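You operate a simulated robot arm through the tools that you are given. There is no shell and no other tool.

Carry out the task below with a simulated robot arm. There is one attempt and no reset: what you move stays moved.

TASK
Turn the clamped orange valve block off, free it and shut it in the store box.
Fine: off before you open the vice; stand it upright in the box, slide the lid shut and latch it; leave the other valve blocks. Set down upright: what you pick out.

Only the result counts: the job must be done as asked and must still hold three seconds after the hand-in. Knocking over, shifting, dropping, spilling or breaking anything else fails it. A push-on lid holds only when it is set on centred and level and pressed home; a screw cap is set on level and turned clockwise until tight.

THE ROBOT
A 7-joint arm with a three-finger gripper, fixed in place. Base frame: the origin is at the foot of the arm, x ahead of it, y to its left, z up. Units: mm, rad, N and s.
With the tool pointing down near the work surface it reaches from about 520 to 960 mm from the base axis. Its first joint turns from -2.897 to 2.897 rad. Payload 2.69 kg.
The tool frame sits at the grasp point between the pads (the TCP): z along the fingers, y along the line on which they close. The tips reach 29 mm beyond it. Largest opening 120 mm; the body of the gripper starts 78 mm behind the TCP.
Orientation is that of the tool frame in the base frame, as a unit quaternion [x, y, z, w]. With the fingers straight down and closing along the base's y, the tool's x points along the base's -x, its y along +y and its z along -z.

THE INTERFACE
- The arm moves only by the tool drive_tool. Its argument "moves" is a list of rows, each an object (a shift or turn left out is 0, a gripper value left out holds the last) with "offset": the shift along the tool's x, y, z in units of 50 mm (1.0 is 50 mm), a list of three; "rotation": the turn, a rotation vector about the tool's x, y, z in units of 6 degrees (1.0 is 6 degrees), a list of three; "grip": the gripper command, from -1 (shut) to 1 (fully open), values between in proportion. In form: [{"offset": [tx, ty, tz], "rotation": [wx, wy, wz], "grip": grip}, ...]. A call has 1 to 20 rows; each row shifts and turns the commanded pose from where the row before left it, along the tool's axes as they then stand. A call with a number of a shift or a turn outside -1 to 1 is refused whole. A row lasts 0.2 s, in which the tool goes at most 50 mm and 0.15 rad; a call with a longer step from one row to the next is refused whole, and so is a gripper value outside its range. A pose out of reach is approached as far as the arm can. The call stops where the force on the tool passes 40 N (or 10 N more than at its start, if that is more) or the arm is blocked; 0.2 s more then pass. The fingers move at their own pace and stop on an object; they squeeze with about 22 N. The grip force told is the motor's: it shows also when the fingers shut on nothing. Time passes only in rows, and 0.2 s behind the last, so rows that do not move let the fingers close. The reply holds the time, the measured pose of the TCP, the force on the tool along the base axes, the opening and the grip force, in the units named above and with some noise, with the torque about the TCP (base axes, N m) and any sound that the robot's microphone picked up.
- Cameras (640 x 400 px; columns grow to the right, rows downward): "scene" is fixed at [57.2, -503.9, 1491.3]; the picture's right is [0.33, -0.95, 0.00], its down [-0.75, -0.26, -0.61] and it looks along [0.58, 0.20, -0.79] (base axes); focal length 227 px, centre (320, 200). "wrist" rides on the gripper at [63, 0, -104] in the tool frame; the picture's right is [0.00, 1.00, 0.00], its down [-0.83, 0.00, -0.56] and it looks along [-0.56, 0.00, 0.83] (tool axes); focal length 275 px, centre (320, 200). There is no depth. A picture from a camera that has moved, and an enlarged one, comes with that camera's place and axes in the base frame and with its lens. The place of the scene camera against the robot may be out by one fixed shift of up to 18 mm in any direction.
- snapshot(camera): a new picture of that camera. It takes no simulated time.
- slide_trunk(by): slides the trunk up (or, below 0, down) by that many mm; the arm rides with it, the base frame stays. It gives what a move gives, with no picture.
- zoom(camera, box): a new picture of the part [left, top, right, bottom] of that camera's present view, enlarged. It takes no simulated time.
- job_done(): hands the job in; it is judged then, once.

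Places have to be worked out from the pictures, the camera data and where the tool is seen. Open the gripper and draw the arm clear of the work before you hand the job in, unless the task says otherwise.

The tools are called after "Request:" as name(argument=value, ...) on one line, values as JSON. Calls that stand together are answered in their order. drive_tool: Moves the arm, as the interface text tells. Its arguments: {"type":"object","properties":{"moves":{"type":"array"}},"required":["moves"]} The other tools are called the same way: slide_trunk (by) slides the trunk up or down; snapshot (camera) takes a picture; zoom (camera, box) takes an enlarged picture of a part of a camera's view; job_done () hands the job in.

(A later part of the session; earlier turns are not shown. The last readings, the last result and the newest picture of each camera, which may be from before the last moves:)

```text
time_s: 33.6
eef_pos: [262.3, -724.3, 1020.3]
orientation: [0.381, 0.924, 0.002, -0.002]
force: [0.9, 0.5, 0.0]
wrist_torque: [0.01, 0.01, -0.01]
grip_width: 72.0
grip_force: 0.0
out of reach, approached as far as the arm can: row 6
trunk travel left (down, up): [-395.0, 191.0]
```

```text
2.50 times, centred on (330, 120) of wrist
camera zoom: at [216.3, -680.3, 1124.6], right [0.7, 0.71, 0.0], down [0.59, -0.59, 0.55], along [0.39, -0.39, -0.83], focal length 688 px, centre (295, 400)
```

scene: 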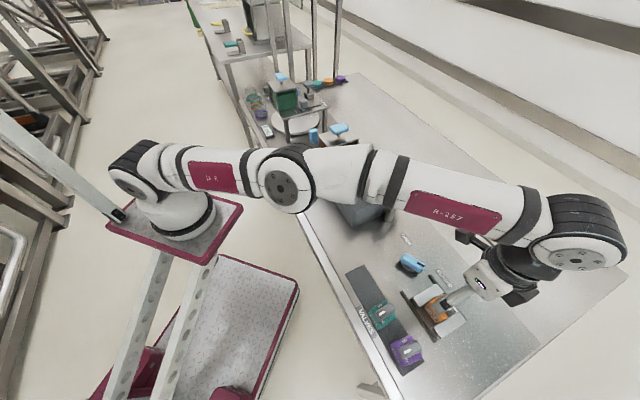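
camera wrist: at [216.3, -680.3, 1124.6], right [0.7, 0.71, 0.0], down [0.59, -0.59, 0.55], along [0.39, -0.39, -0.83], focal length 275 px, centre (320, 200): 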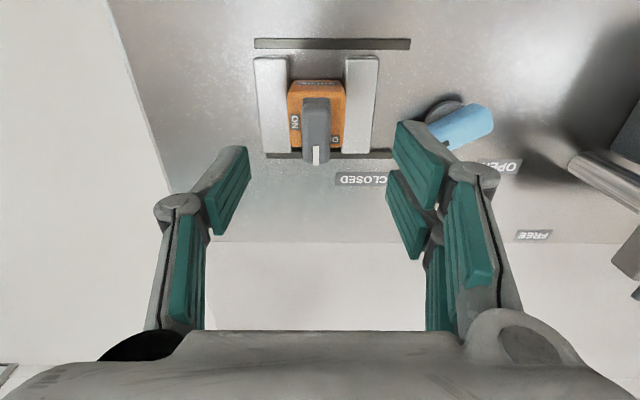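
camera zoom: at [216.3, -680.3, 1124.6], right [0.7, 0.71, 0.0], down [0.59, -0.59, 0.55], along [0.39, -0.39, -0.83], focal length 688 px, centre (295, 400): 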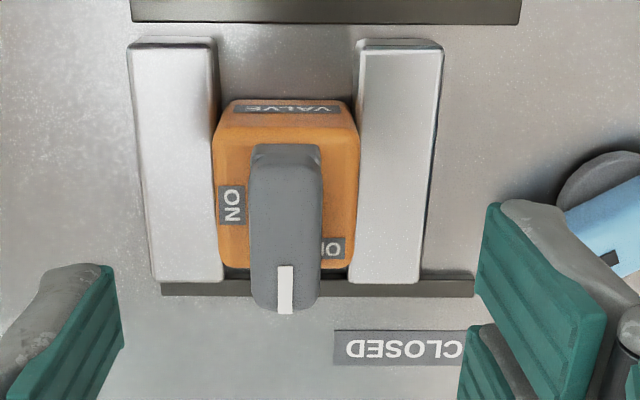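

The lever is now over OFF with ON uncovered. Next is the vice knob near (354, -661), its mark at about 252° (CLOSED); I move above it and align with its bar.

Request:
drive_tool(moves=[{"offset": [-0.137, 0.73, 0]}, {"offset": [-0.137, 0.73, 0]}, {"offset": [-0.137, 0.73, 0]}, {"offset": [0, 0, 0.3], "rotation": [0, 0, 1]}, {"offset": [0, 0, 0.3], "rotation": [0, 0, 1]}, {"rotation": [0, 0, 1]}, {"rotation": [0, 0, 1]}, {"rotation": [0, 0, 1]}, {"rotation": [0, 0, 1]}, {"rotation": [0, 0, 1]}, {"rotation": [0, 0, 1]}, {"rotation": [0, 0, 1]}, {"rotation": [0, 0, 1]}, {"rotation": [0, 0, 0.5]}, {"offset": [0, 0, 0]}])

Request:
snapshot(camera="wrist")

Request:
zoom(camera="wrist", box=[250, 60, 410, 220])

```text
time_s: 36.8
eef_pos: [353.8, -661.2, 991.7]
orientation: [0.809, 0.588, 0.001, -0.002]
force: [-0.4, 0.8, 0.4]
wrist_torque: [0.01, 0.02, 0.0]
grip_width: 71.9
grip_force: 0.2
trunk travel left (down, up): [-395.0, 191.0]
```

```text
taken
camera wrist: at [373.3, -601.0, 1095.5], right [0.95, -0.3, 0.0], down [-0.25, -0.79, 0.55], along [-0.17, -0.53, -0.83], focal length 275 px, centre (320, 200)
```

wrist: 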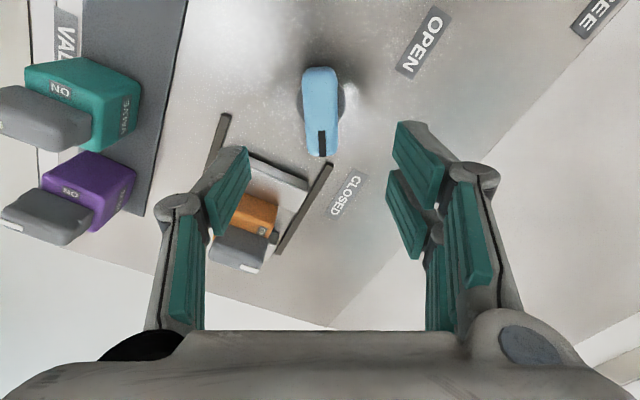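

```text
2.50 times, centred on (330, 140) of wrist
camera zoom: at [373.3, -601.0, 1095.5], right [0.95, -0.3, 0.0], down [-0.25, -0.79, 0.55], along [-0.17, -0.53, -0.83], focal length 688 px, centre (295, 350)
```

zoom: 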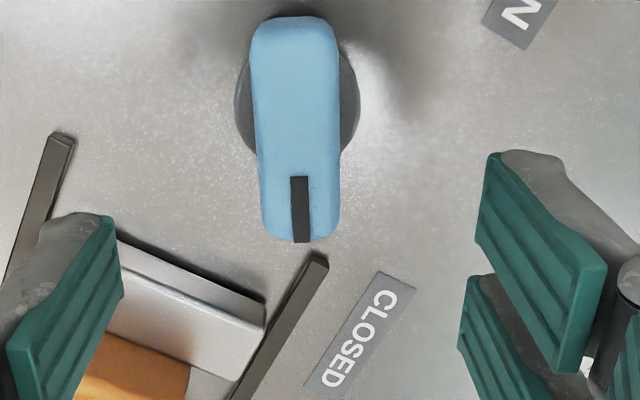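

The bar is aligned within about 3°, its top at z ≈ 908 and its pivot about 6 mm back towards the camera from the TCP. I correct, then lower the fingers beside the bar.

Request:
drive_tool(moves=[{"offset": [0.12, 0, 0.3], "rotation": [0, 0, -0.45]}, {"offset": [0, 0, 0.5]}, {"offset": [0, 0, 0.4]}, {"offset": [0, 0, 0.25]}, {"offset": [0, 0, 0]}])

Request:
snapshot(camera="wrist")

Request:
zoom(camera="wrist", box=[220, 80, 420, 260])

```text
time_s: 38.0
eef_pos: [357.7, -655.7, 920.1]
orientation: [0.794, 0.607, 0.001, -0.003]
force: [0.8, -0.4, -0.1]
wrist_torque: [-0.02, 0.01, -0.02]
grip_width: 72.0
grip_force: 0.1
trunk travel left (down, up): [-395.0, 191.0]
```

```text
taken
camera wrist: at [372.6, -594.7, 1023.1], right [0.97, -0.26, 0.0], down [-0.21, -0.81, 0.55], along [-0.15, -0.53, -0.83], focal length 275 px, centre (320, 200)
```

wrist: 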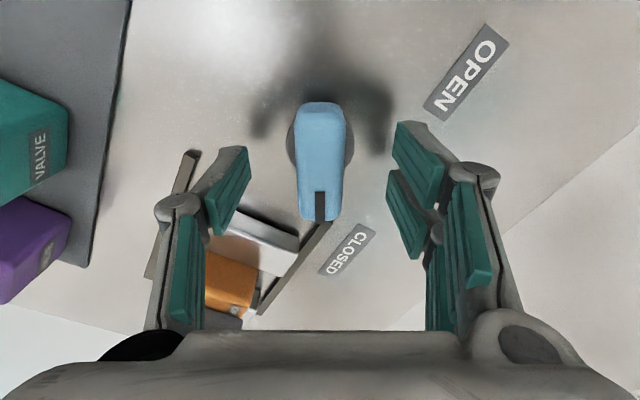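

```text
2.22 times, centred on (320, 170) of wrist
camera zoom: at [372.6, -594.7, 1023.1], right [0.97, -0.26, 0.0], down [-0.21, -0.81, 0.55], along [-0.15, -0.53, -0.83], focal length 612 px, centre (320, 267)
```

zoom: 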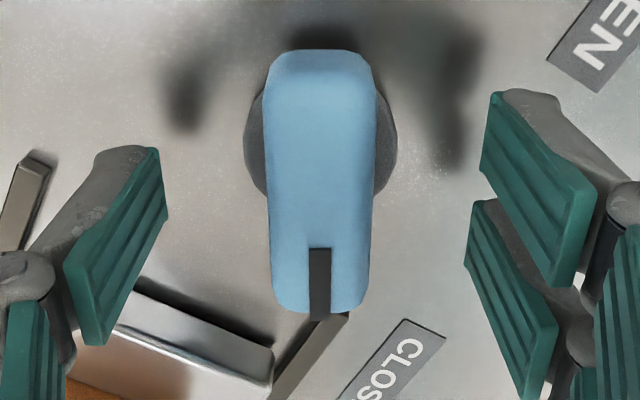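

Request:
drive_tool(moves=[{"offset": [0.03, 0, 0], "grip": 0.2}, {"grip": -1}, {"grip": -1}, {"grip": -1}, {"grip": -1}])

Request:
snapshot(camera="wrist")

```text
time_s: 39.2
eef_pos: [357.0, -653.8, 919.7]
orientation: [0.794, 0.607, 0.0, 0.0]
force: [3.1, -0.6, 2.0]
wrist_torque: [-0.37, 0.04, 0.11]
grip_width: 24.0
grip_force: 44.9
trunk travel left (down, up): [-395.0, 191.0]
```

```text
taken
camera wrist: at [373.0, -593.3, 1023.6], right [0.97, -0.26, 0.0], down [-0.21, -0.8, 0.55], along [-0.14, -0.53, -0.83], focal length 275 px, centre (320, 200)
```

wrist: 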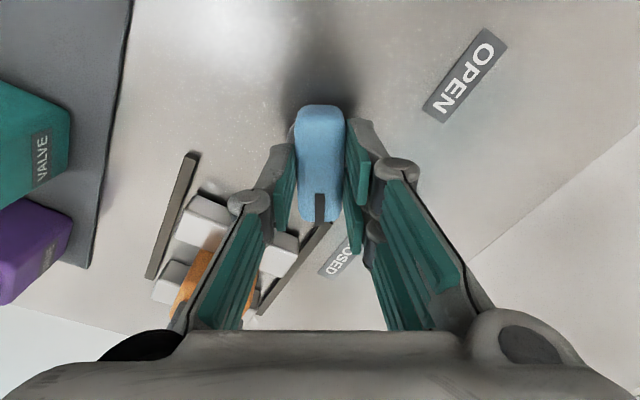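

Gripped the 24 mm bar. I turn it counter-clockwise towards OPEN, watching the torque and the jaws.

Request:
drive_tool(moves=[{"rotation": [0, 0, -0.7]}, {"rotation": [0, 0, -1]}, {"rotation": [0, 0, -1]}, {"rotation": [0, 0, -1]}, {"rotation": [0, 0, -1]}])

Request:
snapshot(camera="wrist")

```text
time_s: 40.4
eef_pos: [356.9, -654.5, 919.6]
orientation: [0.622, 0.783, 0.001, -0.002]
force: [0.8, -8.6, 0.3]
wrist_torque: [-1.45, -0.29, -0.02]
grip_width: 23.8
grip_force: 44.6
trunk travel left (down, up): [-395.0, 191.0]
```

```text
taken
camera wrist: at [342.1, -592.8, 1023.6], right [0.97, 0.23, 0.0], down [0.19, -0.81, 0.55], along [0.13, -0.54, -0.83], focal length 275 px, centre (320, 200)
```

wrist: 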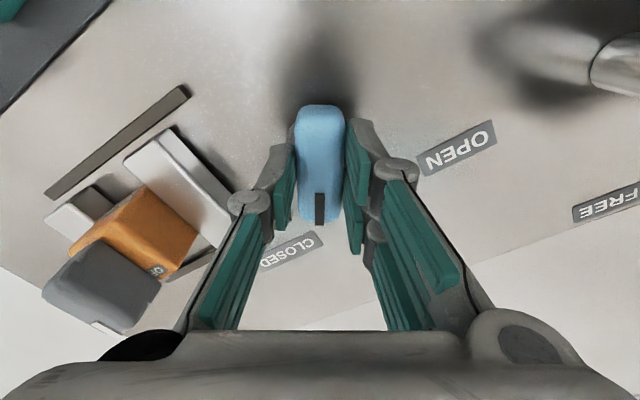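

Request:
drive_tool(moves=[{"rotation": [0, 0, -1]}, {"rotation": [0, 0, -1]}, {"rotation": [0, 0, -1]}, {"rotation": [0, 0, -1]}, {"rotation": [0, 0, -1]}, {"rotation": [0, 0, -1]}, {"rotation": [0, 0, -1]}, {"rotation": [0, 0, -1]}])

Request:
snapshot(camera="wrist")

```text
time_s: 42.2
eef_pos: [356.3, -654.9, 919.3]
orientation: [0.249, 0.968, 0.001, -0.001]
force: [4.7, -15.6, 19.1]
wrist_torque: [-0.45, -0.45, -0.03]
grip_width: 24.0
grip_force: 44.9
trunk travel left (down, up): [-395.0, 191.0]
```

```text
taken
camera wrist: at [301.1, -623.8, 1023.5], right [0.48, 0.88, 0.0], down [0.73, -0.4, 0.55], along [0.49, -0.27, -0.83], focal length 275 px, centre (320, 200)
```

wrist: 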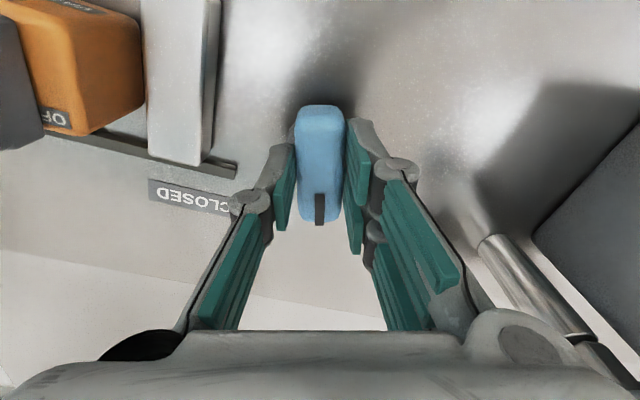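

A gap has opened between jaw and block. I ease off the side load a little and continue towards 90°.

Request:
drive_tool(moves=[{"offset": [-0.015, -0.026, -0.02], "rotation": [0, 0, -0.5]}, {"rotation": [0, 0, -0.8]}, {"rotation": [0, 0, -0.8]}, {"offset": [0, 0, 0]}])

Request:
snapshot(camera="wrist")

```text
time_s: 43.2
eef_pos: [356.8, -653.6, 919.8]
orientation: [0.141, 0.99, 0.003, -0.002]
force: [3.9, -4.3, 14.6]
wrist_torque: [0.03, 0.19, 0.01]
grip_width: 23.8
grip_force: 45.2
trunk travel left (down, up): [-395.0, 191.0]
```

```text
taken
camera wrist: at [296.0, -637.1, 1023.6], right [0.28, 0.96, 0.0], down [0.8, -0.23, 0.55], along [0.53, -0.15, -0.83], focal length 275 px, centre (320, 200)
```

wrist: 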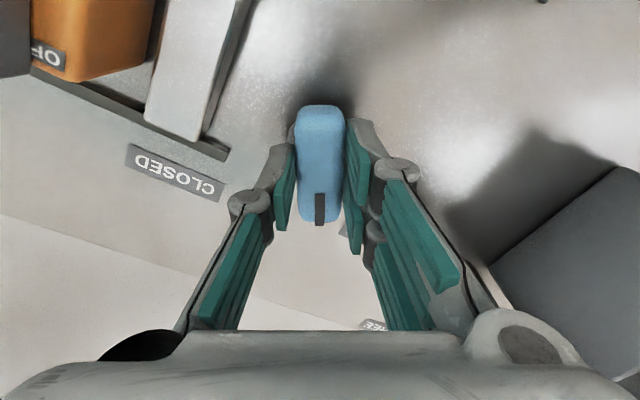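

No stop is felt yet at 90°; I carry on in small steps until the torque rises.

Request:
drive_tool(moves=[{"rotation": [0, 0, -0.5]}, {"rotation": [0, 0, -0.5]}, {"offset": [0, 0, 0]}])

```text
time_s: 44.0
eef_pos: [357.1, -653.8, 920.6]
orientation: [0.09, 0.996, 0.003, -0.002]
force: [6.5, -6.3, 10.6]
wrist_torque: [-0.08, 0.96, -0.01]
grip_width: 23.9
grip_force: 45.2
trunk travel left (down, up): [-395.0, 191.0]
```

Request:
drive_tool(moves=[{"rotation": [0, 0, -0.7]}, {"rotation": [0, 0, -0.7]}, {"offset": [0, 0, 0]}])

Request:
snapshot(camera="wrist")

```text
time_s: 44.8
eef_pos: [357.0, -655.0, 919.2]
orientation: [0.016, 1.0, 0.002, -0.001]
force: [4.3, -1.4, 8.5]
wrist_torque: [0.15, 0.45, -0.01]
grip_width: 23.8
grip_force: 45.1
trunk travel left (down, up): [-395.0, 191.0]
```

```text
taken
camera wrist: at [293.5, -652.8, 1023.4], right [0.03, 1.0, 0.01], down [0.83, -0.03, 0.55], along [0.55, -0.01, -0.83], focal length 275 px, centre (320, 200)
```

wrist: 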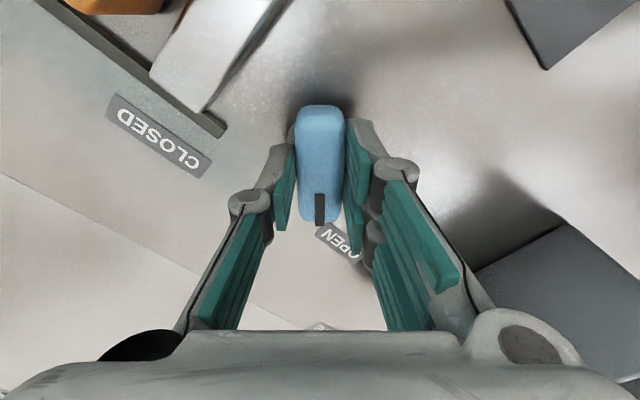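

The mark now nears the OPEN label and there is still no stop. I turn further, up to the label.

Request:
drive_tool(moves=[{"rotation": [0, 0, -0.7]}, {"rotation": [0, 0, -0.7]}, {"offset": [0, 0, 0]}])

Request:
snapshot(camera="wrist")

```text
time_s: 45.6
eef_pos: [356.4, -654.2, 919.4]
orientation: [-0.056, 0.998, 0.002, -0.002]
force: [5.7, 0.3, 0.3]
wrist_torque: [-0.2, 0.5, -0.02]
grip_width: 24.0
grip_force: 45.2
trunk travel left (down, up): [-395.0, 191.0]
```

```text
taken
camera wrist: at [293.9, -661.9, 1023.4], right [-0.12, 0.99, 0.01], down [0.83, 0.09, 0.55], along [0.55, 0.07, -0.83], focal length 275 px, centre (320, 200)
```

wrist: 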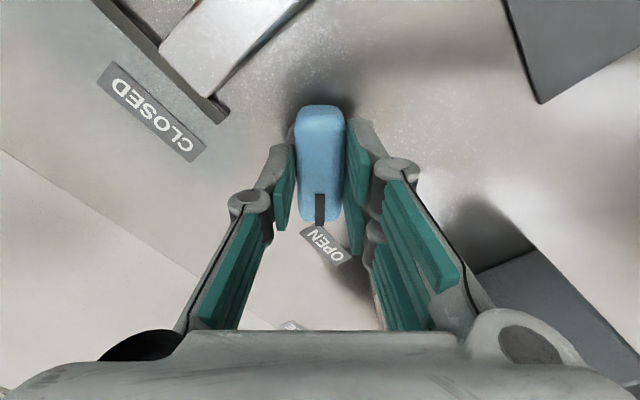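

Request:
drive_tool(moves=[{"rotation": [0, 0, -0.6]}, {"rotation": [0, 0, -0.6]}, {"offset": [0, 0, 0]}])

Request:
snapshot(camera="wrist")

```text
time_s: 46.4
eef_pos: [355.6, -654.5, 920.4]
orientation: [-0.12, 0.993, 0.002, -0.002]
force: [5.9, 0.5, -5.5]
wrist_torque: [-0.24, 0.92, 0.05]
grip_width: 23.7
grip_force: 44.9
trunk travel left (down, up): [-395.0, 191.0]
```

```text
taken
camera wrist: at [295.3, -669.9, 1023.4], right [-0.24, 0.97, 0.01], down [0.81, 0.2, 0.56], along [0.54, 0.14, -0.83], focal length 275 px, centre (320, 200)
```

wrist: 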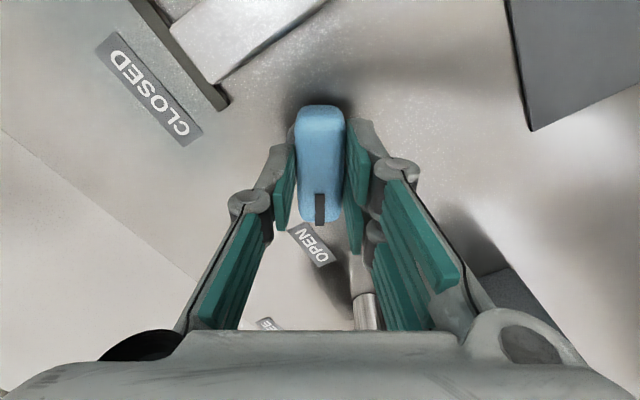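

Request:
drive_tool(moves=[{"rotation": [0, 0, -0.5]}, {"rotation": [0, 0, -0.3]}, {"offset": [0, 0, 0]}])

Request:
snapshot(camera="wrist")

```text
time_s: 47.2
eef_pos: [357.3, -653.9, 919.5]
orientation: [-0.16, 0.987, 0.002, -0.001]
force: [4.2, 6.2, 4.8]
wrist_torque: [0.36, -0.8, -1.78]
grip_width: 24.5
grip_force: 45.5
trunk travel left (down, up): [-395.0, 191.0]
```

```text
taken
camera wrist: at [296.3, -674.6, 1023.3], right [-0.32, 0.95, 0.0], down [0.79, 0.26, 0.56], along [0.53, 0.18, -0.83], focal length 275 px, centre (320, 200)
```

wrist: 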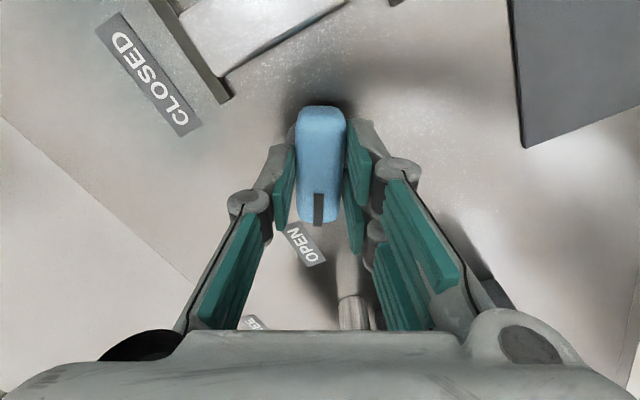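

The torque jumped to 1.8 N m, so the knob is at its OPEN stop after about 120°. I ease back 4°, release and rise.

Request:
drive_tool(moves=[{"rotation": [0, 0, 0.7]}, {"grip": 0}, {"grip": 0}, {"offset": [0, 0, -0.5]}, {"offset": [0, 0, -0.6]}, {"offset": [0, 0, -0.6]}, {"offset": [0, 0, 0]}])

Request:
snapshot(camera="wrist")

Request:
snapshot(camera="scene")

```text
time_s: 48.8
eef_pos: [357.1, -654.8, 1004.7]
orientation: [-0.124, 0.992, 0.002, -0.001]
force: [-0.7, -0.8, -0.2]
wrist_torque: [-0.01, -0.02, 0.0]
grip_width: 60.0
grip_force: 0.1
trunk travel left (down, up): [-395.0, 191.0]
```

```text
taken
camera wrist: at [296.2, -671.0, 1107.8], right [-0.25, 0.97, 0.0], down [0.81, 0.21, 0.55], along [0.54, 0.14, -0.83], focal length 275 px, centre (320, 200)
```

wrist: 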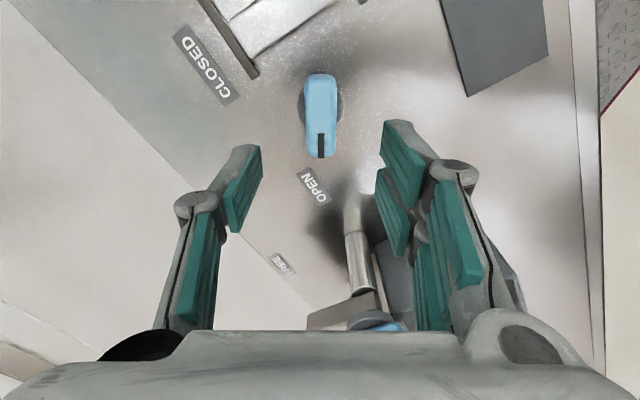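

```text
taken
```

scene: 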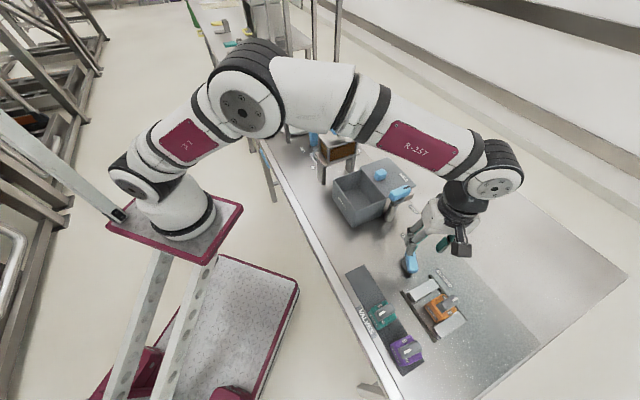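

Request:
zoom(camera="scene", box=[395, 240, 485, 350])

Request:
zoom(camera="scene", box=[325, 150, 425, 240])

```text
3.64 times, centred on (440, 295) of scene
camera zoom: at [57.2, -503.9, 1491.3], right [0.33, -0.95, 0.0], down [-0.75, -0.26, -0.61], along [0.58, 0.2, -0.79], focal length 824 px, centre (-116, -146)
```

zoom: 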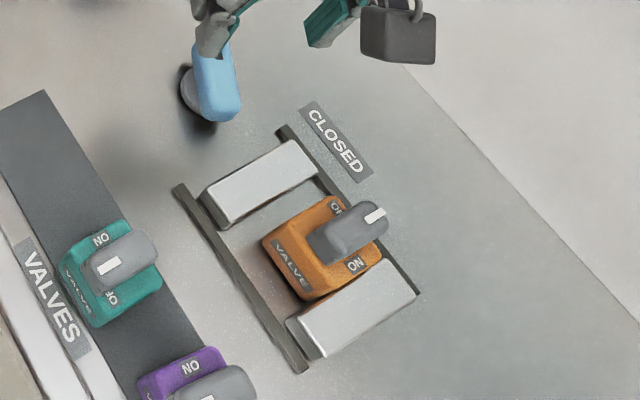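

```text
4.44 times, centred on (375, 195) of scene
camera zoom: at [57.2, -503.9, 1491.3], right [0.33, -0.95, 0.0], down [-0.75, -0.26, -0.61], along [0.58, 0.2, -0.79], focal length 1007 px, centre (76, 222)
```

zoom: 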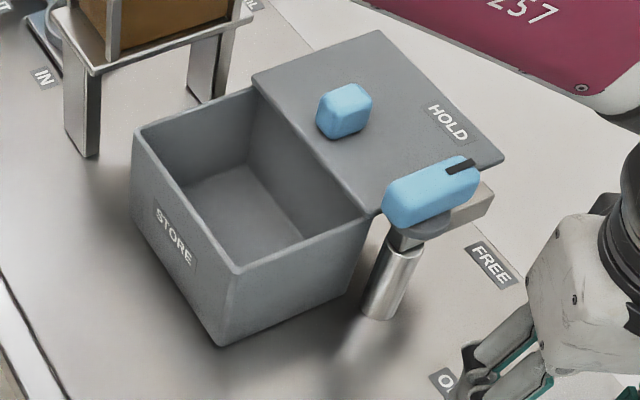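

The vice is open and the lever still reads OFF. Now I go back over the orange block with the fingers set to close across the lever.

Request:
drive_tool(moves=[{"rotation": [0, 0, 1], "grip": 0.2}, {"rotation": [0, 0, 1]}, {"rotation": [0, 0, 1]}, {"rotation": [0, 0, 1]}, {"rotation": [0, 0, 1]}, {"rotation": [0, 0, 1]}, {"rotation": [0, 0, 1]}, {"rotation": [0, 0, 1]}, {"rotation": [0, 0, 1]}, {"rotation": [0, 0, 0.87]}, {"offset": [0.103, -0.79, -0.07]}, {"offset": [0.103, -0.79, -0.05]}, {"offset": [0.103, -0.79, 0]}, {"offset": [0, 0, 0]}])

Request:
snapshot(camera="wrist")

Request:
zoom(camera="wrist", box=[250, 30, 410, 190])

```text
time_s: 51.8
eef_pos: [264.1, -725.1, 1009.5]
orientation: [0.383, 0.924, 0.002, -0.002]
force: [-0.1, -0.5, 0.1]
wrist_torque: [0.02, 0.0, -0.02]
grip_width: 71.9
grip_force: 0.1
trunk travel left (down, up): [-395.0, 191.0]
```

```text
taken
camera wrist: at [219.0, -681.8, 1113.3], right [0.7, 0.71, 0.0], down [0.59, -0.59, 0.55], along [0.39, -0.39, -0.83], focal length 275 px, centre (320, 200)
```

wrist: 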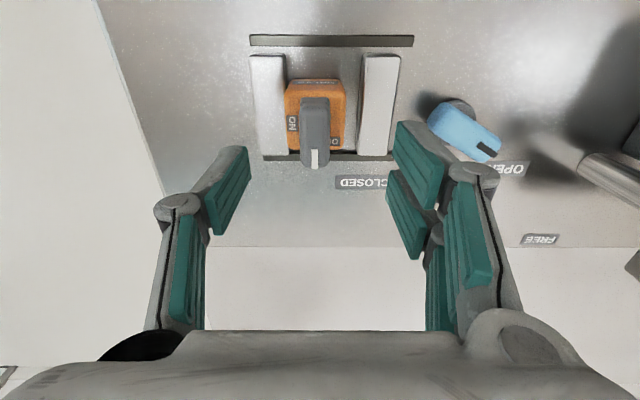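

```text
2.50 times, centred on (330, 110) of wrist
camera zoom: at [219.0, -681.8, 1113.3], right [0.7, 0.71, 0.0], down [0.59, -0.59, 0.55], along [0.39, -0.39, -0.83], focal length 688 px, centre (295, 425)
```

zoom: 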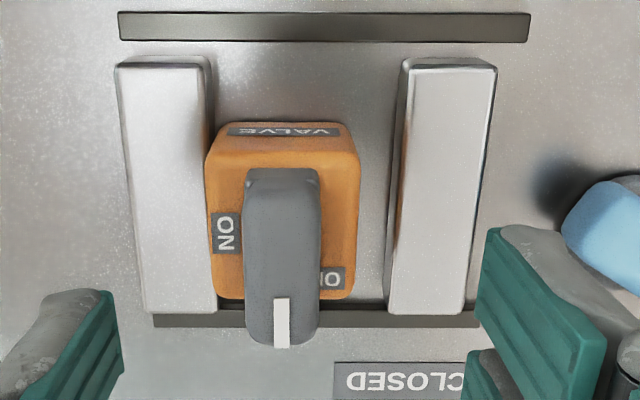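

The block stands free with the lever at OFF; the lever centre is 3 mm to the left. I correct that, descend and grip the lever.

Request:
drive_tool(moves=[{"offset": [0, -0.064, 0.3]}, {"offset": [0, 0, 0.5]}, {"offset": [0, 0, 0.33]}, {"offset": [0, 0, 0]}, {"grip": -1}, {"grip": -1}, {"grip": -1}, {"grip": -1}])

Request:
snapshot(camera="wrist")

```text
time_s: 53.6
eef_pos: [262.8, -730.2, 953.3]
orientation: [0.382, 0.924, 0.002, -0.002]
force: [0.5, -1.4, 0.5]
wrist_torque: [-0.01, -0.06, 0.02]
grip_width: 19.6
grip_force: 22.5
trunk travel left (down, up): [-395.0, 191.0]
```

```text
taken
camera wrist: at [217.7, -685.9, 1056.8], right [0.7, 0.71, 0.0], down [0.59, -0.59, 0.55], along [0.39, -0.39, -0.83], focal length 275 px, centre (320, 200)
```

wrist: 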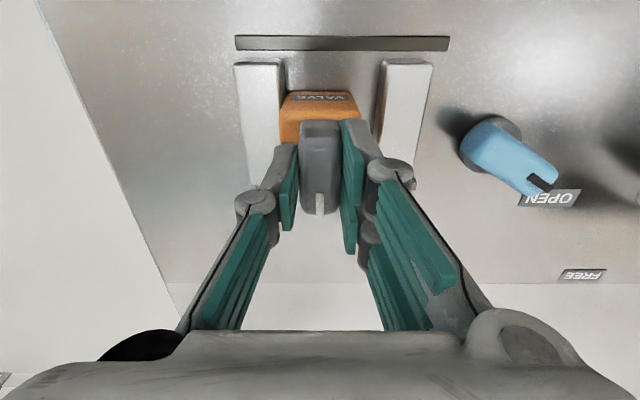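

Gripped at 19.6 mm. I lift slowly and check.

Request:
drive_tool(moves=[{"offset": [0, 0, -0.1]}, {"offset": [0, 0, -0.2]}, {"offset": [0, 0, -0.3]}, {"offset": [0, 0, -0.3]}, {"offset": [0, 0, 0]}])

Request:
snapshot(camera="wrist")

Request:
zoom(camera="scene", box=[400, 230, 520, 340])

```text
time_s: 54.8
eef_pos: [260.3, -730.7, 998.6]
orientation: [0.383, 0.924, 0.001, -0.002]
force: [0.1, -0.1, -1.4]
wrist_torque: [0.06, 0.0, 0.0]
grip_width: 19.4
grip_force: 22.0
trunk travel left (down, up): [-395.0, 191.0]
```

```text
taken
camera wrist: at [216.7, -685.5, 1101.7], right [0.7, 0.71, 0.0], down [0.59, -0.59, 0.55], along [0.39, -0.39, -0.83], focal length 275 px, centre (320, 200)
```

wrist: 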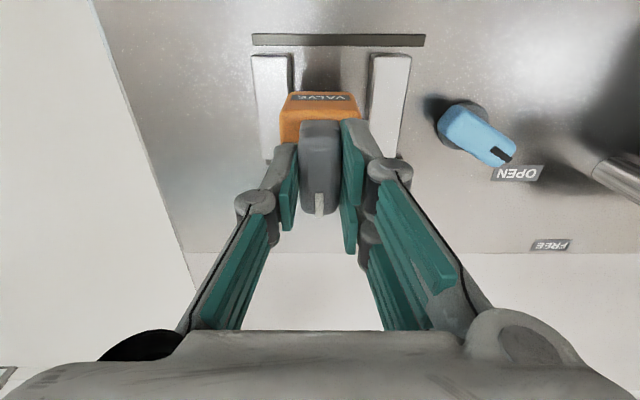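

```text
3.64 times, centred on (460, 285) of scene
camera zoom: at [57.2, -503.9, 1491.3], right [0.33, -0.95, 0.0], down [-0.75, -0.26, -0.61], along [0.58, 0.2, -0.79], focal length 824 px, centre (-189, -109)
```

zoom: 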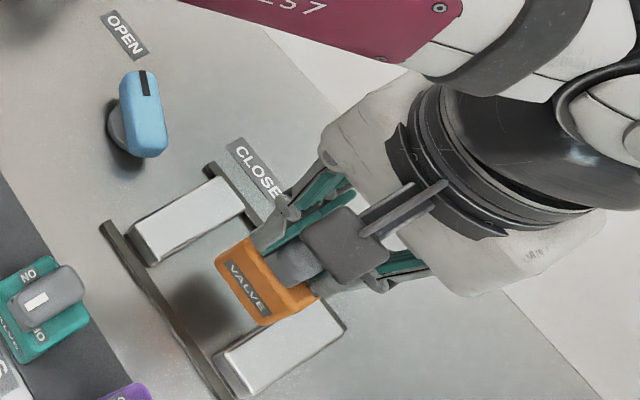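

Lifted cleanly (about 1.4 N load). I carry it along the bench towards the box, rising as the arm comes in and keeping to the operator side of the latch post.

Request:
drive_tool(moves=[{"offset": [0.1, 0.5, -0.2]}, {"offset": [0.15, 0.75, -0.25]}, {"offset": [0.15, 0.75, -0.3]}, {"offset": [0.15, 0.75, -0.35]}, {"offset": [0.15, 0.75, -0.35]}, {"offset": [0.15, 0.75, -0.35]}, {"offset": [0, 0, 0]}])

Request:
snapshot(camera="wrist")

Request:
snapshot(camera="scene")

```text
time_s: 56.4
eef_pos: [375.2, -548.8, 1091.0]
orientation: [0.383, 0.924, 0.001, -0.002]
force: [0.4, -0.8, -1.9]
wrist_torque: [0.02, 0.07, -0.01]
grip_width: 19.6
grip_force: 22.2
trunk travel left (down, up): [-395.0, 191.0]
```

```text
taken
camera wrist: at [330.8, -504.6, 1194.7], right [0.7, 0.71, 0.0], down [0.59, -0.59, 0.55], along [0.39, -0.39, -0.83], focal length 275 px, centre (320, 200)
```

wrist: 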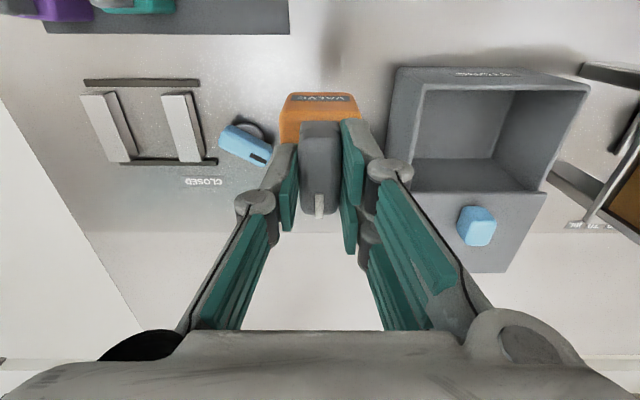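

```text
taken
```

scene: 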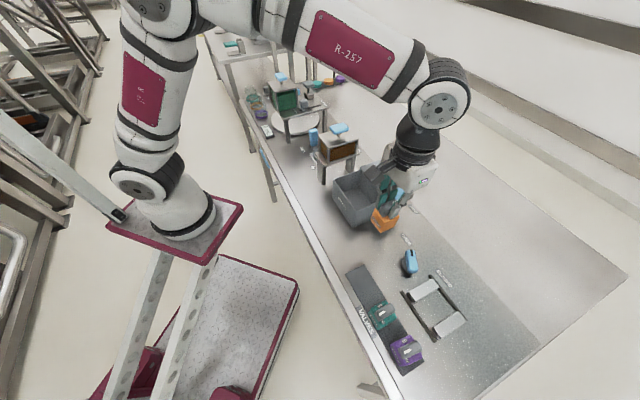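

Request:
zoom(camera="wrist", box=[380, 40, 640, 280])

Request:
zoom(camera="scene", box=[295, 100, 435, 240])

```text
1.67 times, centred on (510, 160) of wrist
camera zoom: at [330.8, -504.6, 1194.7], right [0.7, 0.71, 0.0], down [0.59, -0.59, 0.55], along [0.39, -0.39, -0.83], focal length 459 px, centre (3, 267)
```

zoom: 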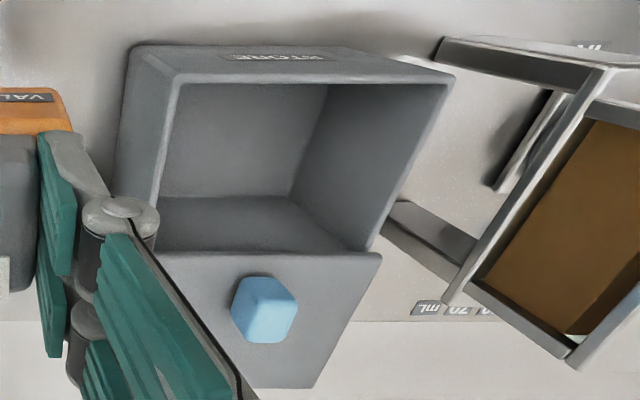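

```text
2.86 times, centred on (365, 170) of scene
camera zoom: at [57.2, -503.9, 1491.3], right [0.33, -0.95, 0.0], down [-0.75, -0.26, -0.61], along [0.58, 0.2, -0.79], focal length 647 px, centre (191, 286)
```

zoom: 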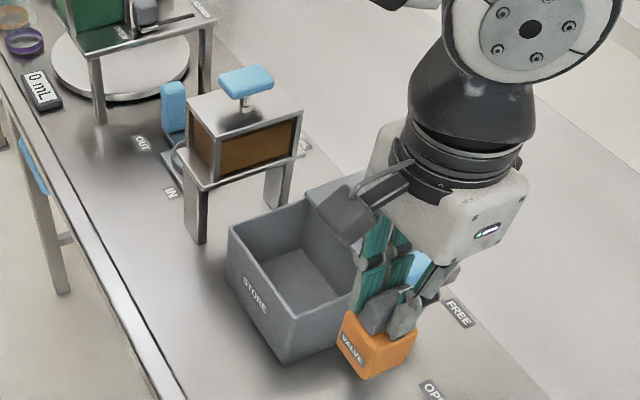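

The box rim is at z ≈ 961 and its opening's centre lies about 154 mm along and 34 mm to the far side of the TCP. The oven stand leaves some 90 mm clearance. I carry the block over the opening.

Request:
drive_tool(moves=[{"offset": [-0.1, 0.7, 0]}, {"offset": [-0.2, 0.8, 0]}, {"offset": [-0.2, 0.8, 0]}, {"offset": [-0.18, 0.78, 0]}, {"offset": [0, 0, 0]}])

Request:
snapshot(camera="wrist")

Request:
zoom(camera="scene", box=[295, 100, 435, 240])

```text
time_s: 57.6
eef_pos: [509.6, -463.7, 1087.4]
orientation: [0.384, 0.923, 0.002, -0.002]
force: [0.0, 0.2, -2.2]
wrist_torque: [0.03, -0.03, 0.02]
grip_width: 19.3
grip_force: 21.8
trunk travel left (down, up): [-395.0, 191.0]
```

```text
taken
camera wrist: at [465.8, -419.5, 1191.6], right [0.7, 0.71, 0.0], down [0.59, -0.59, 0.55], along [0.39, -0.39, -0.83], focal length 275 px, centre (320, 200)
```

wrist: 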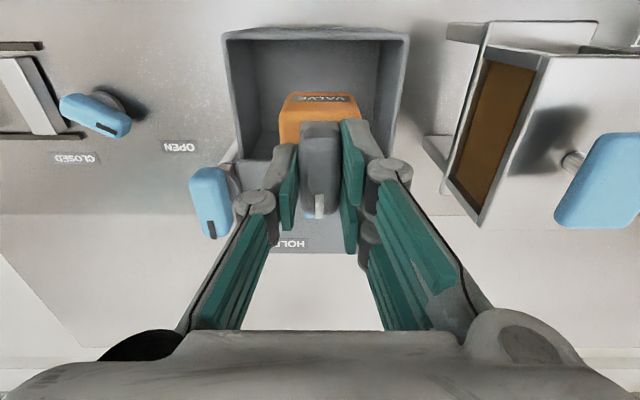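

```text
2.86 times, centred on (365, 170) of scene
camera zoom: at [57.2, -503.9, 1491.3], right [0.33, -0.95, 0.0], down [-0.75, -0.26, -0.61], along [0.58, 0.2, -0.79], focal length 647 px, centre (191, 286)
```

zoom: 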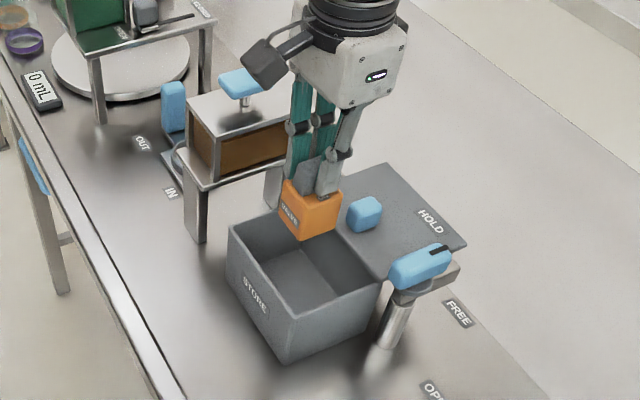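

The block is centred over the opening. I lower it into the box, fast at first and then gently.

Request:
drive_tool(moves=[{"offset": [0, 0, 0.5]}, {"offset": [0, 0, 0.6]}, {"offset": [0, 0, 0.6]}, {"offset": [0, 0, 0.4]}, {"offset": [0, 0, 0.2]}, {"offset": [0, 0, 0]}])

Request:
snapshot(camera="wrist")

Request:
zoom(camera="scene", box=[295, 100, 435, 240])

```text
time_s: 59.0
eef_pos: [513.5, -464.6, 974.1]
orientation: [0.382, 0.924, 0.002, -0.002]
force: [-0.3, 0.4, -1.0]
wrist_torque: [0.06, -0.01, 0.02]
grip_width: 19.5
grip_force: 22.1
trunk travel left (down, up): [-395.0, 191.0]
```

```text
taken
camera wrist: at [468.3, -420.8, 1078.7], right [0.7, 0.71, 0.0], down [0.59, -0.59, 0.55], along [0.39, -0.39, -0.83], focal length 275 px, centre (320, 200)
```

wrist: 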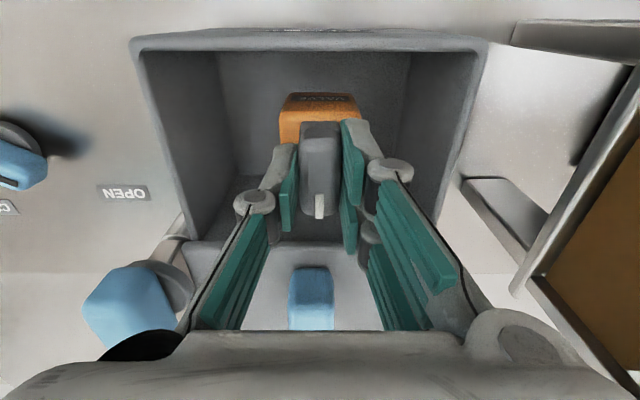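

```text
2.86 times, centred on (365, 170) of scene
camera zoom: at [57.2, -503.9, 1491.3], right [0.33, -0.95, 0.0], down [-0.75, -0.26, -0.61], along [0.58, 0.2, -0.79], focal length 647 px, centre (191, 286)
```

zoom: 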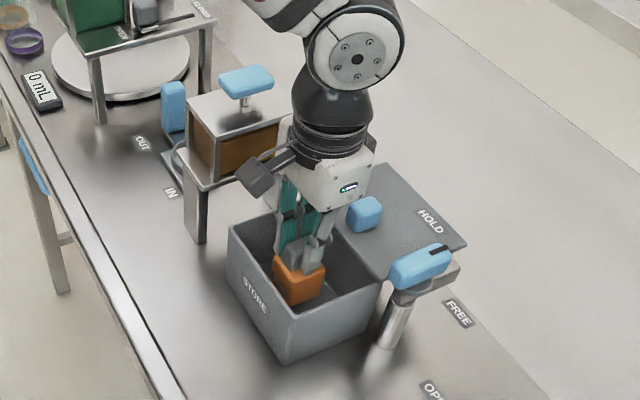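

Request:
drive_tool(moves=[{"offset": [0, 0, 0.08]}, {"offset": [0, 0, 0.08]}, {"offset": [0, 0, 0.06]}, {"offset": [0, 0, 0.06]}, {"offset": [0, 0, 0]}])

```text
time_s: 60.2
eef_pos: [514.2, -465.1, 960.4]
orientation: [0.382, 0.924, 0.002, -0.002]
force: [1.1, -0.2, -2.7]
wrist_torque: [-0.02, 0.04, -0.02]
grip_width: 19.5
grip_force: 22.1
trunk travel left (down, up): [-395.0, 191.0]
```

Request:
drive_tool(moves=[{"offset": [0, 0, 0.03]}, {"offset": [0, 0, 0.03]}, {"offset": [0, 0, 0.03]}, {"offset": [0, 0, 0]}])

```text
time_s: 61.2
eef_pos: [514.6, -464.9, 954.9]
orientation: [0.383, 0.924, 0.0, -0.001]
force: [2.6, 0.9, 14.3]
wrist_torque: [0.0, -0.11, -0.01]
grip_width: 19.2
grip_force: 22.1
trunk travel left (down, up): [-395.0, 191.0]
```

The block touches the floor of the box (14 N). I ease up 1 mm, open a little and rise straight out.

Request:
drive_tool(moves=[{"offset": [0, 0, -0.02]}, {"grip": -0.3}, {"grip": -0.2}, {"grip": -0.2}, {"offset": [0, 0, -0.2]}, {"offset": [0, 0, -0.4]}, {"offset": [0, 0, -0.5]}, {"offset": [0, 0, -0.6]}, {"offset": [0, 0, -0.5]}, {"offset": [0, 0, 0]}])

Request:
snapshot(camera="wrist")

Request:
zoom(camera="scene", box=[295, 100, 435, 240])

```text
time_s: 63.4
eef_pos: [514.5, -465.2, 1066.3]
orientation: [0.383, 0.924, 0.002, -0.002]
force: [0.4, -0.9, 0.5]
wrist_torque: [-0.03, 0.0, -0.03]
grip_width: 48.5
grip_force: 0.0
trunk travel left (down, up): [-395.0, 191.0]
```

```text
taken
camera wrist: at [469.7, -421.7, 1171.1], right [0.7, 0.71, 0.0], down [0.59, -0.59, 0.55], along [0.39, -0.39, -0.83], focal length 275 px, centre (320, 200)
```

wrist: 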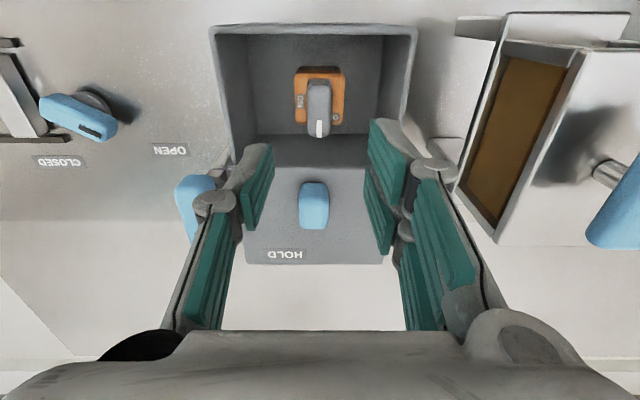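

```text
2.86 times, centred on (365, 170) of scene
camera zoom: at [57.2, -503.9, 1491.3], right [0.33, -0.95, 0.0], down [-0.75, -0.26, -0.61], along [0.58, 0.2, -0.79], focal length 647 px, centre (191, 286)
```

zoom: 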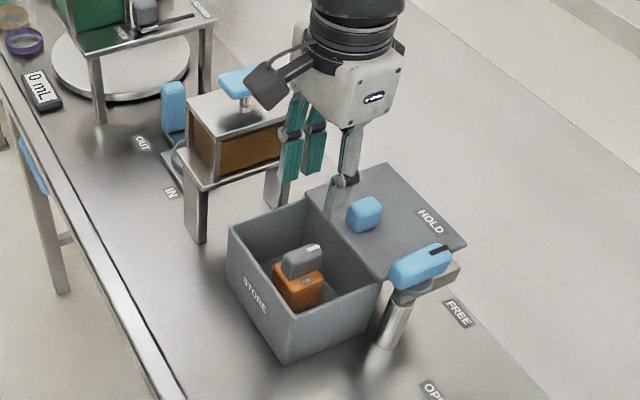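

The block stands upright in the box with the lever on OFF. Next I look closely at the lid, its knob and the latch.

Request:
zoom(camera="wrist", box=[150, 10, 440, 270])

Request:
zoom(camera="scene", box=[360, 140, 430, 230])

```text
1.54 times, centred on (295, 140) of wrist
camera zoom: at [469.7, -421.7, 1171.1], right [0.7, 0.71, 0.0], down [0.59, -0.59, 0.55], along [0.39, -0.39, -0.83], focal length 424 px, centre (358, 292)
```

zoom: 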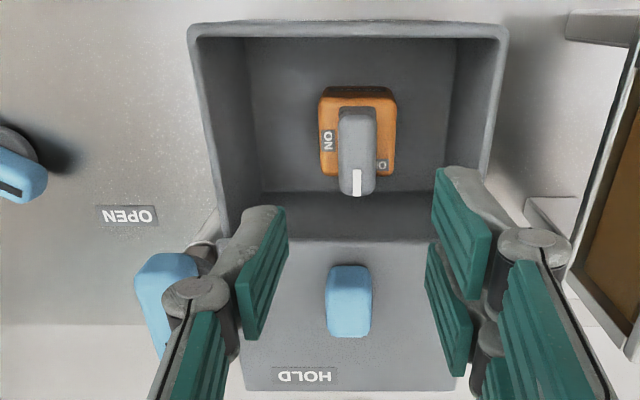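

```text
4.44 times, centred on (395, 185) of scene
camera zoom: at [57.2, -503.9, 1491.3], right [0.33, -0.95, 0.0], down [-0.75, -0.26, -0.61], along [0.58, 0.2, -0.79], focal length 1007 px, centre (-13, 267)
```

zoom: 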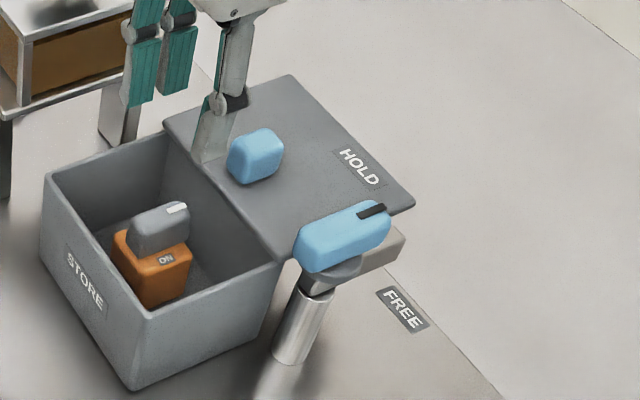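

The lid knob is about 23 mm wide with its top at z ≈ 995, centred near (560, -518). I move above it with the fingers straddling it along the bench.

Request:
drive_tool(moves=[{"offset": [-0.5, -0.05, 0]}, {"offset": [-0.5, -0.05, 0]}, {"offset": [-0.38, 0, 0]}, {"offset": [0, 0, 0.4]}, {"offset": [0, 0, 0]}])

Request:
snapshot(camera="wrist")

Request:
zoom(camera="scene", box=[325, 100, 435, 220])

```text
time_s: 64.6
eef_pos: [558.9, -519.5, 1046.5]
orientation: [0.382, 0.924, 0.001, -0.001]
force: [-0.3, -0.8, 0.5]
wrist_torque: [0.04, -0.03, 0.02]
grip_width: 47.9
grip_force: 0.0
trunk travel left (down, up): [-395.0, 191.0]
```

```text
taken
camera wrist: at [513.9, -474.4, 1150.1], right [0.7, 0.71, 0.0], down [0.59, -0.59, 0.55], along [0.39, -0.39, -0.83], focal length 275 px, centre (320, 200)
```

wrist: 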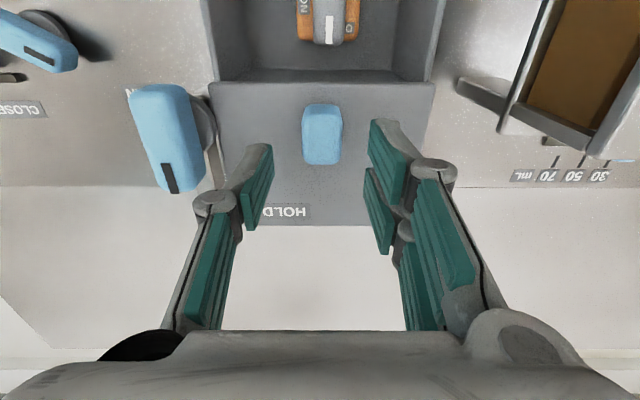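

```text
3.33 times, centred on (380, 160) of scene
camera zoom: at [57.2, -503.9, 1491.3], right [0.33, -0.95, 0.0], down [-0.75, -0.26, -0.61], along [0.58, 0.2, -0.79], focal length 755 px, centre (120, 333)
```

zoom: 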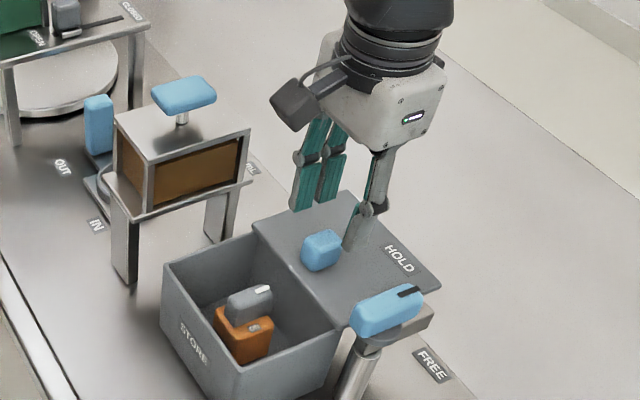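

The knob is centred between the fingers and the latch handle is clear on the left. I descend and grip the knob.

Request:
drive_tool(moves=[{"offset": [0.03, 0.02, 0.4]}, {"offset": [0, 0, 0.3]}, {"offset": [0, 0, 0.22]}, {"offset": [0, 0, 0]}, {"grip": -1}, {"grip": -1}, {"grip": -1}])

Request:
snapshot(camera="wrist")

```text
time_s: 66.2
eef_pos: [557.7, -515.2, 1000.3]
orientation: [0.384, 0.923, 0.0, -0.001]
force: [-4.9, -5.3, -1.8]
wrist_torque: [-0.47, -0.14, 0.08]
grip_width: 23.8
grip_force: 45.2
trunk travel left (down, up): [-395.0, 191.0]
```

```text
taken
camera wrist: at [512.5, -470.9, 1105.0], right [0.7, 0.71, 0.0], down [0.59, -0.59, 0.55], along [0.39, -0.39, -0.83], focal length 275 px, centre (320, 200)
```

wrist: 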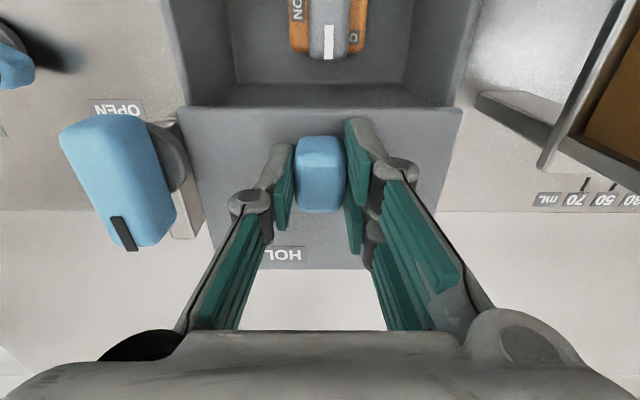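

Gripped. I slide the lid towards the operator side in small steps, watching the force.

Request:
drive_tool(moves=[{"offset": [0.1, -0.015, 0]}, {"offset": [0.2, 0, 0]}, {"offset": [0.2, 0, 0]}, {"offset": [0.2, 0, 0]}])

Request:
snapshot(camera="wrist")

```text
time_s: 67.2
eef_pos: [535.2, -491.0, 1000.9]
orientation: [0.383, 0.924, 0.002, -0.001]
force: [-0.1, 1.0, 11.6]
wrist_torque: [0.88, 0.75, -0.12]
grip_width: 23.6
grip_force: 45.0
trunk travel left (down, up): [-395.0, 191.0]
```

```text
taken
camera wrist: at [488.1, -446.9, 1105.0], right [0.7, 0.71, 0.0], down [0.59, -0.59, 0.55], along [0.39, -0.39, -0.83], focal length 275 px, centre (320, 200)
```

wrist: 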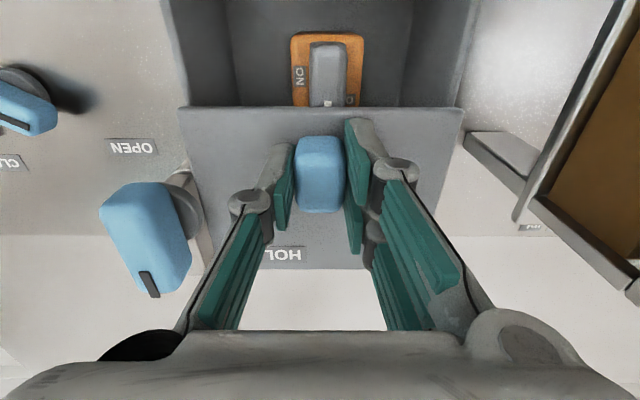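

The lid follows and the path is clear over the lever. I continue.

Request:
drive_tool(moves=[{"offset": [0.2, 0, 0]}, {"offset": [0.2, 0, 0]}, {"offset": [0.2, 0, 0]}, {"offset": [0.2, 0, 0]}, {"offset": [0, 0, 0]}])

Request:
snapshot(camera="wrist")

Request:
zoom(camera="scene", box=[315, 120, 425, 240])

```text
time_s: 68.4
eef_pos: [504.5, -462.6, 999.9]
orientation: [0.382, 0.924, 0.002, -0.001]
force: [8.3, 8.8, 15.7]
wrist_torque: [-0.48, -0.97, 0.02]
grip_width: 23.6
grip_force: 44.6
trunk travel left (down, up): [-395.0, 191.0]
```

```text
taken
camera wrist: at [459.2, -417.9, 1104.9], right [0.7, 0.71, 0.0], down [0.59, -0.59, 0.55], along [0.39, -0.39, -0.83], focal length 275 px, centre (320, 200)
```

wrist: 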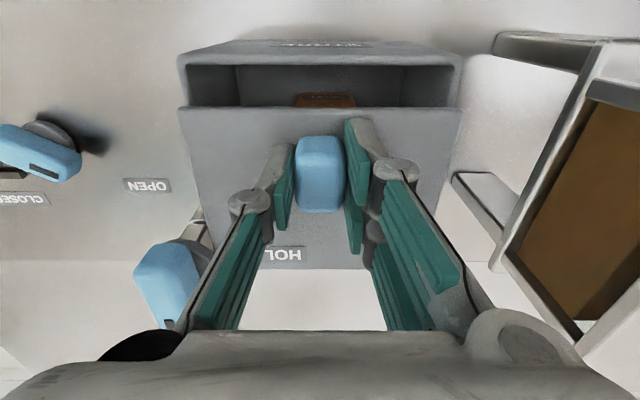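

```text
3.33 times, centred on (370, 180) of scene
camera zoom: at [57.2, -503.9, 1491.3], right [0.33, -0.95, 0.0], down [-0.75, -0.26, -0.61], along [0.58, 0.2, -0.79], focal length 755 px, centre (153, 267)
```

zoom: 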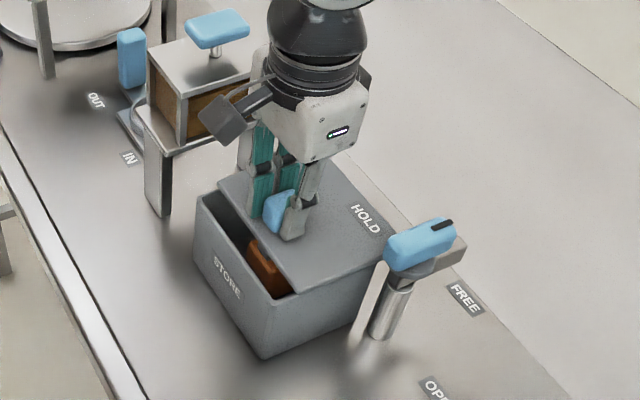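

About 25 mm remain. I correct the slight sideways load and slide until it meets its stop.

Request:
drive_tool(moves=[{"offset": [0.15, 0.02, -0.015]}, {"offset": [0.15, 0, 0]}, {"offset": [0.1, 0, 0]}, {"offset": [0, 0, 0]}])

Request:
snapshot(camera="wrist")

```text
time_s: 69.4
eef_pos: [491.0, -447.9, 1000.4]
orientation: [0.382, 0.924, 0.002, -0.004]
force: [2.3, 2.8, -5.2]
wrist_torque: [0.47, 0.31, 0.01]
grip_width: 23.6
grip_force: 44.4
trunk travel left (down, up): [-395.0, 191.0]
```

```text
taken
camera wrist: at [445.4, -404.0, 1105.2], right [0.7, 0.71, 0.0], down [0.59, -0.59, 0.55], along [0.39, -0.39, -0.84], focal length 275 px, centre (320, 200)
```

wrist: 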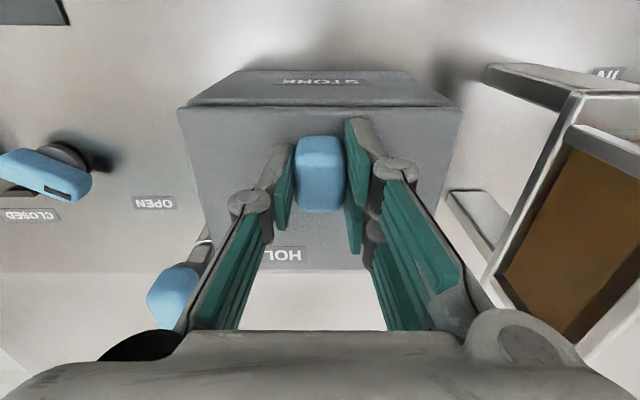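

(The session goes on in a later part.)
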